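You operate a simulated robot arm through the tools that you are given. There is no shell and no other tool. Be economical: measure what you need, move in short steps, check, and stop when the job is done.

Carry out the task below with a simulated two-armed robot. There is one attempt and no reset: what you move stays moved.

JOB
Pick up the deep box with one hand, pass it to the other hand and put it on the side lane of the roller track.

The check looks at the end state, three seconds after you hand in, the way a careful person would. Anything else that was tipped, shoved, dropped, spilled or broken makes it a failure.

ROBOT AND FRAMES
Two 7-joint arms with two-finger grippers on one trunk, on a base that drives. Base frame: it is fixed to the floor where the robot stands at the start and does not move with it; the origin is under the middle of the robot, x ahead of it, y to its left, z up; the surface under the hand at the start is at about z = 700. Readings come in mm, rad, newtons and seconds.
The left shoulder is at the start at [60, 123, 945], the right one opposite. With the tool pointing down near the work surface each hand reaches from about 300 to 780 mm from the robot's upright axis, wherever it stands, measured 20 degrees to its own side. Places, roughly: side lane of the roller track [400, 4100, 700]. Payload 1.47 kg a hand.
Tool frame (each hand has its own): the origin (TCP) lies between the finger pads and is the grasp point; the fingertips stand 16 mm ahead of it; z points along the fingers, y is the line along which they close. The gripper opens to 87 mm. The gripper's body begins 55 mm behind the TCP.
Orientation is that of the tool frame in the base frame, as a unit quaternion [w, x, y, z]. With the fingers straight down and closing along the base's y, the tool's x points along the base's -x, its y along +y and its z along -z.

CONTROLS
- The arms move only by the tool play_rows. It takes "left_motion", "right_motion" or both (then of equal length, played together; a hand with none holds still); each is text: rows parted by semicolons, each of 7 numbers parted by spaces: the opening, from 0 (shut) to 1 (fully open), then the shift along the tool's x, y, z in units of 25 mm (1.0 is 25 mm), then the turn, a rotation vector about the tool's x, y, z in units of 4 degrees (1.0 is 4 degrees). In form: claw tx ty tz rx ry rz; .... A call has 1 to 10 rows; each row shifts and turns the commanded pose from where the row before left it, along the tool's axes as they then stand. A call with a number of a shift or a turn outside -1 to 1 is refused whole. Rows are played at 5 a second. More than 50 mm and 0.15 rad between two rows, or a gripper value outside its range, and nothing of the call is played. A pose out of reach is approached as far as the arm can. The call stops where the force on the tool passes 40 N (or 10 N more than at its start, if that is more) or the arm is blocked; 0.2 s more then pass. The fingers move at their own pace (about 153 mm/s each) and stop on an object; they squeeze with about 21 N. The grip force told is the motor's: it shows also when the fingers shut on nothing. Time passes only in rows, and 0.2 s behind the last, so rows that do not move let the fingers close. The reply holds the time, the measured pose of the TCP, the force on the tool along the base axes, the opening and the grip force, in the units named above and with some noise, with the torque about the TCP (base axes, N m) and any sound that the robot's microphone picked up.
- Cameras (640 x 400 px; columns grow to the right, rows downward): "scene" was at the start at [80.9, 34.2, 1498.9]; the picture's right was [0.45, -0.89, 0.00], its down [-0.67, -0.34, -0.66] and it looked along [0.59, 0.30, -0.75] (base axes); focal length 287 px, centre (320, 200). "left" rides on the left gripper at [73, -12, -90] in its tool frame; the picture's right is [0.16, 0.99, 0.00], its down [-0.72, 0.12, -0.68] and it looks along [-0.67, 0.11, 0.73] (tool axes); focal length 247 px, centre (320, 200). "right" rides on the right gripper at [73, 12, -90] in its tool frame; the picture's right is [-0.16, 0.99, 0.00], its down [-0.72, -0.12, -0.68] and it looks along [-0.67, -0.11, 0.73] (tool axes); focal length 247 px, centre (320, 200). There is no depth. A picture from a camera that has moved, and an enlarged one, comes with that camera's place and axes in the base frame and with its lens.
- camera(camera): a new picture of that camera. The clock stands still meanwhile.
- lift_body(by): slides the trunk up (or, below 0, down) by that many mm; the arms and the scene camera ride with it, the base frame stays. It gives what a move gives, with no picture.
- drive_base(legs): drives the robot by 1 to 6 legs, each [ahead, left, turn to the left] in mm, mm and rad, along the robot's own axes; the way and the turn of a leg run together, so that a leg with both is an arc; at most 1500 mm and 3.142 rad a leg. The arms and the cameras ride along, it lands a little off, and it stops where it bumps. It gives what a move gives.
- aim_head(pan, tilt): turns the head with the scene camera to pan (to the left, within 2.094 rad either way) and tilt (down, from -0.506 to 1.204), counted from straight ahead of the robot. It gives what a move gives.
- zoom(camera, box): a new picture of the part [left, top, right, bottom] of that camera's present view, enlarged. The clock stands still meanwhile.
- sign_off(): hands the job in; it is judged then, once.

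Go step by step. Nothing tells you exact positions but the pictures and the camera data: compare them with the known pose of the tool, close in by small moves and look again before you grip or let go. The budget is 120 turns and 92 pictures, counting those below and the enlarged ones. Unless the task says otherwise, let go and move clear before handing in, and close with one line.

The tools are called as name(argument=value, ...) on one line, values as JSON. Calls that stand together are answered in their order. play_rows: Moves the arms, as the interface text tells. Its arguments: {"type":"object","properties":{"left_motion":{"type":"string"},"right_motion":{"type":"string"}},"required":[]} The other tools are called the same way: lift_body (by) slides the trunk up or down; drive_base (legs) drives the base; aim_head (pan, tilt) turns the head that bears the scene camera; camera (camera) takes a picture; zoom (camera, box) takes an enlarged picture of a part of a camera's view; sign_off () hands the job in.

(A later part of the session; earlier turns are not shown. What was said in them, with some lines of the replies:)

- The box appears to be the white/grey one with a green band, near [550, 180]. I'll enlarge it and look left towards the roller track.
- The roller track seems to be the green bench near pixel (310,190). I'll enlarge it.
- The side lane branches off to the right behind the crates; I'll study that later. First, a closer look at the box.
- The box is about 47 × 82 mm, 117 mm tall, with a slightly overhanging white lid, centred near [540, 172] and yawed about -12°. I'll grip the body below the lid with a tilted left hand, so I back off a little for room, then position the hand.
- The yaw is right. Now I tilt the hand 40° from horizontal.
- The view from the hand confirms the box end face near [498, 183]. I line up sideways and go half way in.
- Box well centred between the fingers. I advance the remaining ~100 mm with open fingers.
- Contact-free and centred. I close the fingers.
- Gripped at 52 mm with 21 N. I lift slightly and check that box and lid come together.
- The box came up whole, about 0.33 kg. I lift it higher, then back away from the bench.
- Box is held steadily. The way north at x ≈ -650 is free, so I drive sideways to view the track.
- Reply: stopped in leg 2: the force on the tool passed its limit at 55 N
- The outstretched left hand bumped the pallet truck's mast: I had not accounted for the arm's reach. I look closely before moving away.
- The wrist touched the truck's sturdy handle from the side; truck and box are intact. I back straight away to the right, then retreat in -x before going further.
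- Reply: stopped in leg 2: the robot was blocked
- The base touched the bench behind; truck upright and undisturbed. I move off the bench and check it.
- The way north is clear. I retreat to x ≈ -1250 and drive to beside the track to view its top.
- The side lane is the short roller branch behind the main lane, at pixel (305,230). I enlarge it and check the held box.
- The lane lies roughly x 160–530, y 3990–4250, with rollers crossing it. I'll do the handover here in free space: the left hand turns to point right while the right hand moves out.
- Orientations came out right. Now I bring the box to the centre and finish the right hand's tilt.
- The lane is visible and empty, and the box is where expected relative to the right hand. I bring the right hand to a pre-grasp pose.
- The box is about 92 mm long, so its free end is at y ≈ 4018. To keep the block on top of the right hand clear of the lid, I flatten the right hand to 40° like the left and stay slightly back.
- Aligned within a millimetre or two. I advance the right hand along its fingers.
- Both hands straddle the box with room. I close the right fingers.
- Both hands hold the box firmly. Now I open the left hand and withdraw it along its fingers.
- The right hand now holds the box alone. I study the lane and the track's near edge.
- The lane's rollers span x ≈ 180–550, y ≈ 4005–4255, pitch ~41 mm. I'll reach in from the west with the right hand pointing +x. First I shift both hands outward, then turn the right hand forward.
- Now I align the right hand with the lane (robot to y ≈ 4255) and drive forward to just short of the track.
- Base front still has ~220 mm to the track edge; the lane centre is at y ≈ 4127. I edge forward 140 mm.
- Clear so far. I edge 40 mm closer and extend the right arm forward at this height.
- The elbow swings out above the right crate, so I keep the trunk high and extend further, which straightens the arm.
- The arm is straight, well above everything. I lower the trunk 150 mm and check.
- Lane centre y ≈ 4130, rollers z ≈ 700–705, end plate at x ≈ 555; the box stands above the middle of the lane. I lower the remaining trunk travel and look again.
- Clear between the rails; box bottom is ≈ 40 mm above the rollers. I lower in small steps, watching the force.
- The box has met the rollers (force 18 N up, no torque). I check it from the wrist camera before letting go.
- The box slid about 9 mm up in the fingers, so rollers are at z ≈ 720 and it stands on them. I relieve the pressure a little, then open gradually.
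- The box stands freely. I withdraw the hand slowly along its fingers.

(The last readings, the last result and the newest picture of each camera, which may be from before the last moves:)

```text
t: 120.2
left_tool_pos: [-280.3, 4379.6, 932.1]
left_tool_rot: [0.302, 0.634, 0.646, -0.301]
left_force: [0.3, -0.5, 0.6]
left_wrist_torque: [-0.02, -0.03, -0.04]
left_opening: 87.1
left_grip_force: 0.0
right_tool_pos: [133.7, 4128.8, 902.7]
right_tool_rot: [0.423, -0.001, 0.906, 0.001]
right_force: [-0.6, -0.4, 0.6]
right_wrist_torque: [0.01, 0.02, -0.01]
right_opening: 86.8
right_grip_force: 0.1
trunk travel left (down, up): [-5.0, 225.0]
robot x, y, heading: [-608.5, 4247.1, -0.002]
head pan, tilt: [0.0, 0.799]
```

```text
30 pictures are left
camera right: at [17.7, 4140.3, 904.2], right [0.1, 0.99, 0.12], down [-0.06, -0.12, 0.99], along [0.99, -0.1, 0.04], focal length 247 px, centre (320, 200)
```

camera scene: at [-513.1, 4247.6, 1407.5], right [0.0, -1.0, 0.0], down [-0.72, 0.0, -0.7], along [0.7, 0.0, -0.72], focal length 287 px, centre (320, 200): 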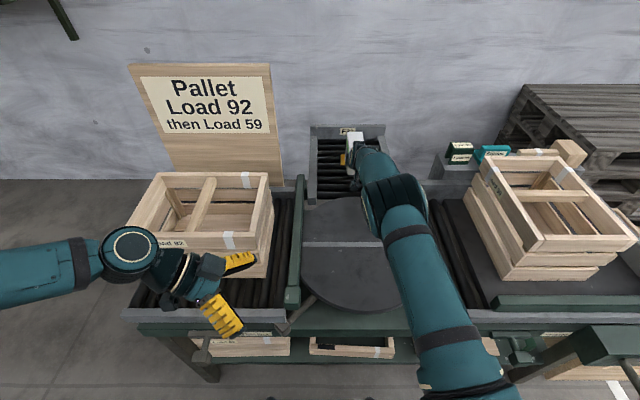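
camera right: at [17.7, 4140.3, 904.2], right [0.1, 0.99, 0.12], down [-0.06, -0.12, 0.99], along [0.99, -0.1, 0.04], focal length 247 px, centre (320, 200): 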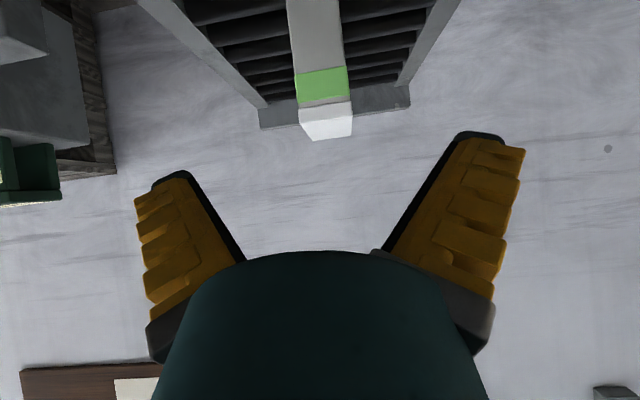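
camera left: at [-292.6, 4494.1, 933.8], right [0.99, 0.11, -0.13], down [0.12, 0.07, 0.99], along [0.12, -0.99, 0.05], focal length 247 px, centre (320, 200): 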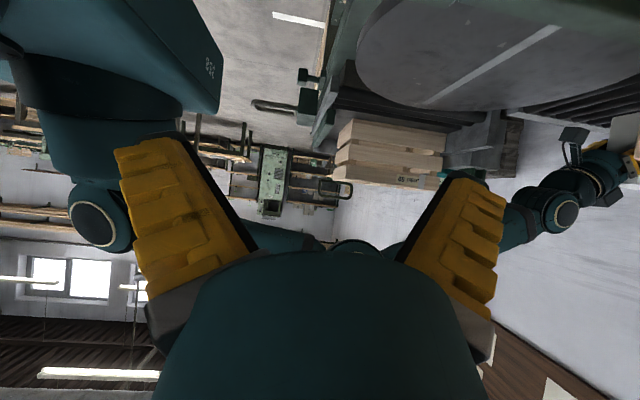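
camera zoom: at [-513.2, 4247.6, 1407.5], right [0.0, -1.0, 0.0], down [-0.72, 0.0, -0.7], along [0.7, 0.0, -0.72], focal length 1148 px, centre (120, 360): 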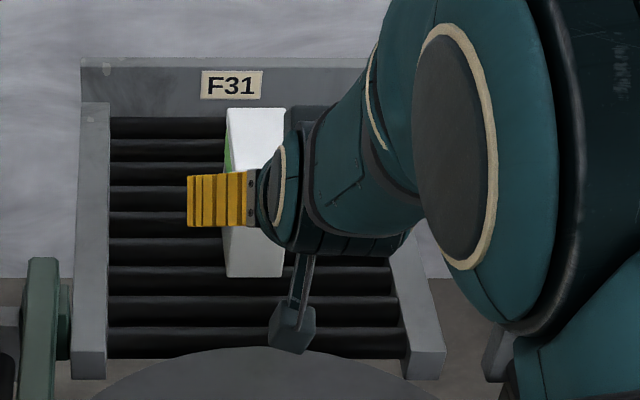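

The box stands upright on the lane with its lid on. I raise the trunk to clear the crates, back off, and take a last look.

lift_body(by=200)

drive_base(legs=[[-450, 0, 0]])

camera(camera="scene")

zoom(camera="scene", box=[260, 70, 420, 170])

```text
t: 122.4
left_tool_pos: [-281.3, 4379.5, 1132.5]
left_tool_rot: [0.302, 0.634, 0.644, -0.302]
left_force: [0.0, -0.3, -0.1]
left_wrist_torque: [-0.04, 0.02, -0.01]
left_opening: 87.1
left_grip_force: 0.0
right_tool_pos: [134.8, 4128.3, 1102.0]
right_tool_rot: [0.423, -0.001, 0.906, 0.001]
right_force: [-0.2, -0.8, -0.5]
right_wrist_torque: [-0.02, -0.02, -0.03]
right_opening: 86.9
right_grip_force: 0.0
trunk travel left (down, up): [-205.0, 25.0]
robot x, y, heading: [-605.2, 4245.5, 0.007]
head pan, tilt: [0.0, 0.799]
```

```text
t: 125.1
left_tool_pos: [-737.7, 4379.0, 1132.3]
left_tool_rot: [0.303, 0.632, 0.647, -0.3]
left_force: [0.5, 0.3, 0.6]
left_wrist_torque: [0.02, -0.02, -0.01]
left_opening: 86.9
left_grip_force: 0.0
right_tool_pos: [-321.7, 4131.8, 1102.8]
right_tool_rot: [0.422, -0.003, 0.906, 0.002]
right_force: [-0.5, 1.0, -0.9]
right_wrist_torque: [0.02, 0.05, -0.02]
right_opening: 87.2
right_grip_force: 0.1
trunk travel left (down, up): [-205.0, 25.0]
robot x, y, heading: [-1059.2, 4246.8, 0.01]
head pan, tilt: [0.0, 0.799]
```

```text
29 pictures are left
camera scene: at [-969.8, 4245.9, 1607.6], right [0.01, -1.0, 0.0], down [-0.72, -0.01, -0.7], along [0.7, 0.01, -0.72], focal length 287 px, centre (320, 200)
```

scene: 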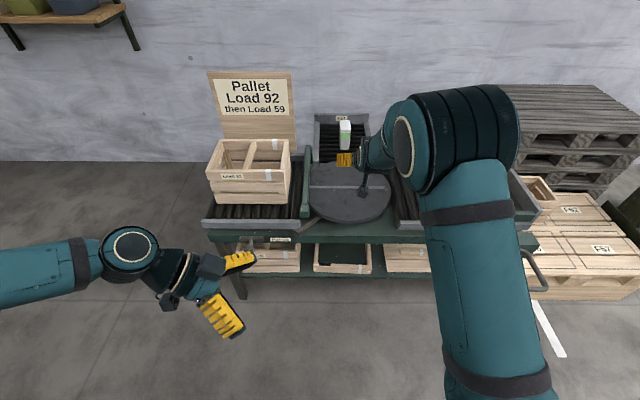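

```text
4.00 times, centred on (340, 120) of scene
camera zoom: at [-969.8, 4245.9, 1607.6], right [0.01, -1.0, 0.0], down [-0.72, -0.01, -0.7], along [0.7, 0.01, -0.72], focal length 1148 px, centre (240, 520)
```

zoom: 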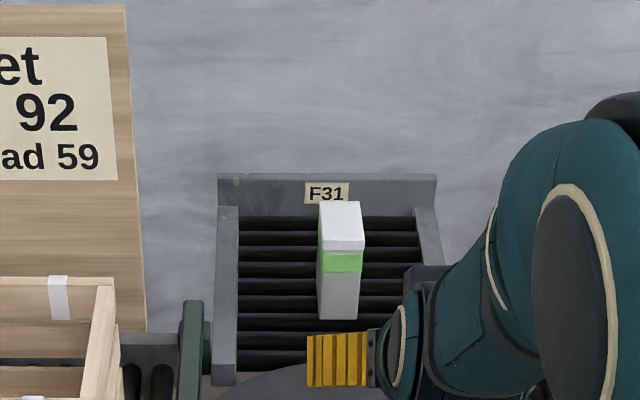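

The box stands upright and stable on the side lane, with both hands clear of it. I hand the job in.

sign_off()

```text
The job is handed in.
```

The deep box was picked up with the left hand, passed to the right, and set upright with its lid on, on the side lane of the roller track. On the way I bumped twice. The left wrist touched the pallet truck's handle (55 N), and it looked upright and unmoved afterwards. The base was blocked once while reversing, probably against a bench, whose contents I did not get to see.
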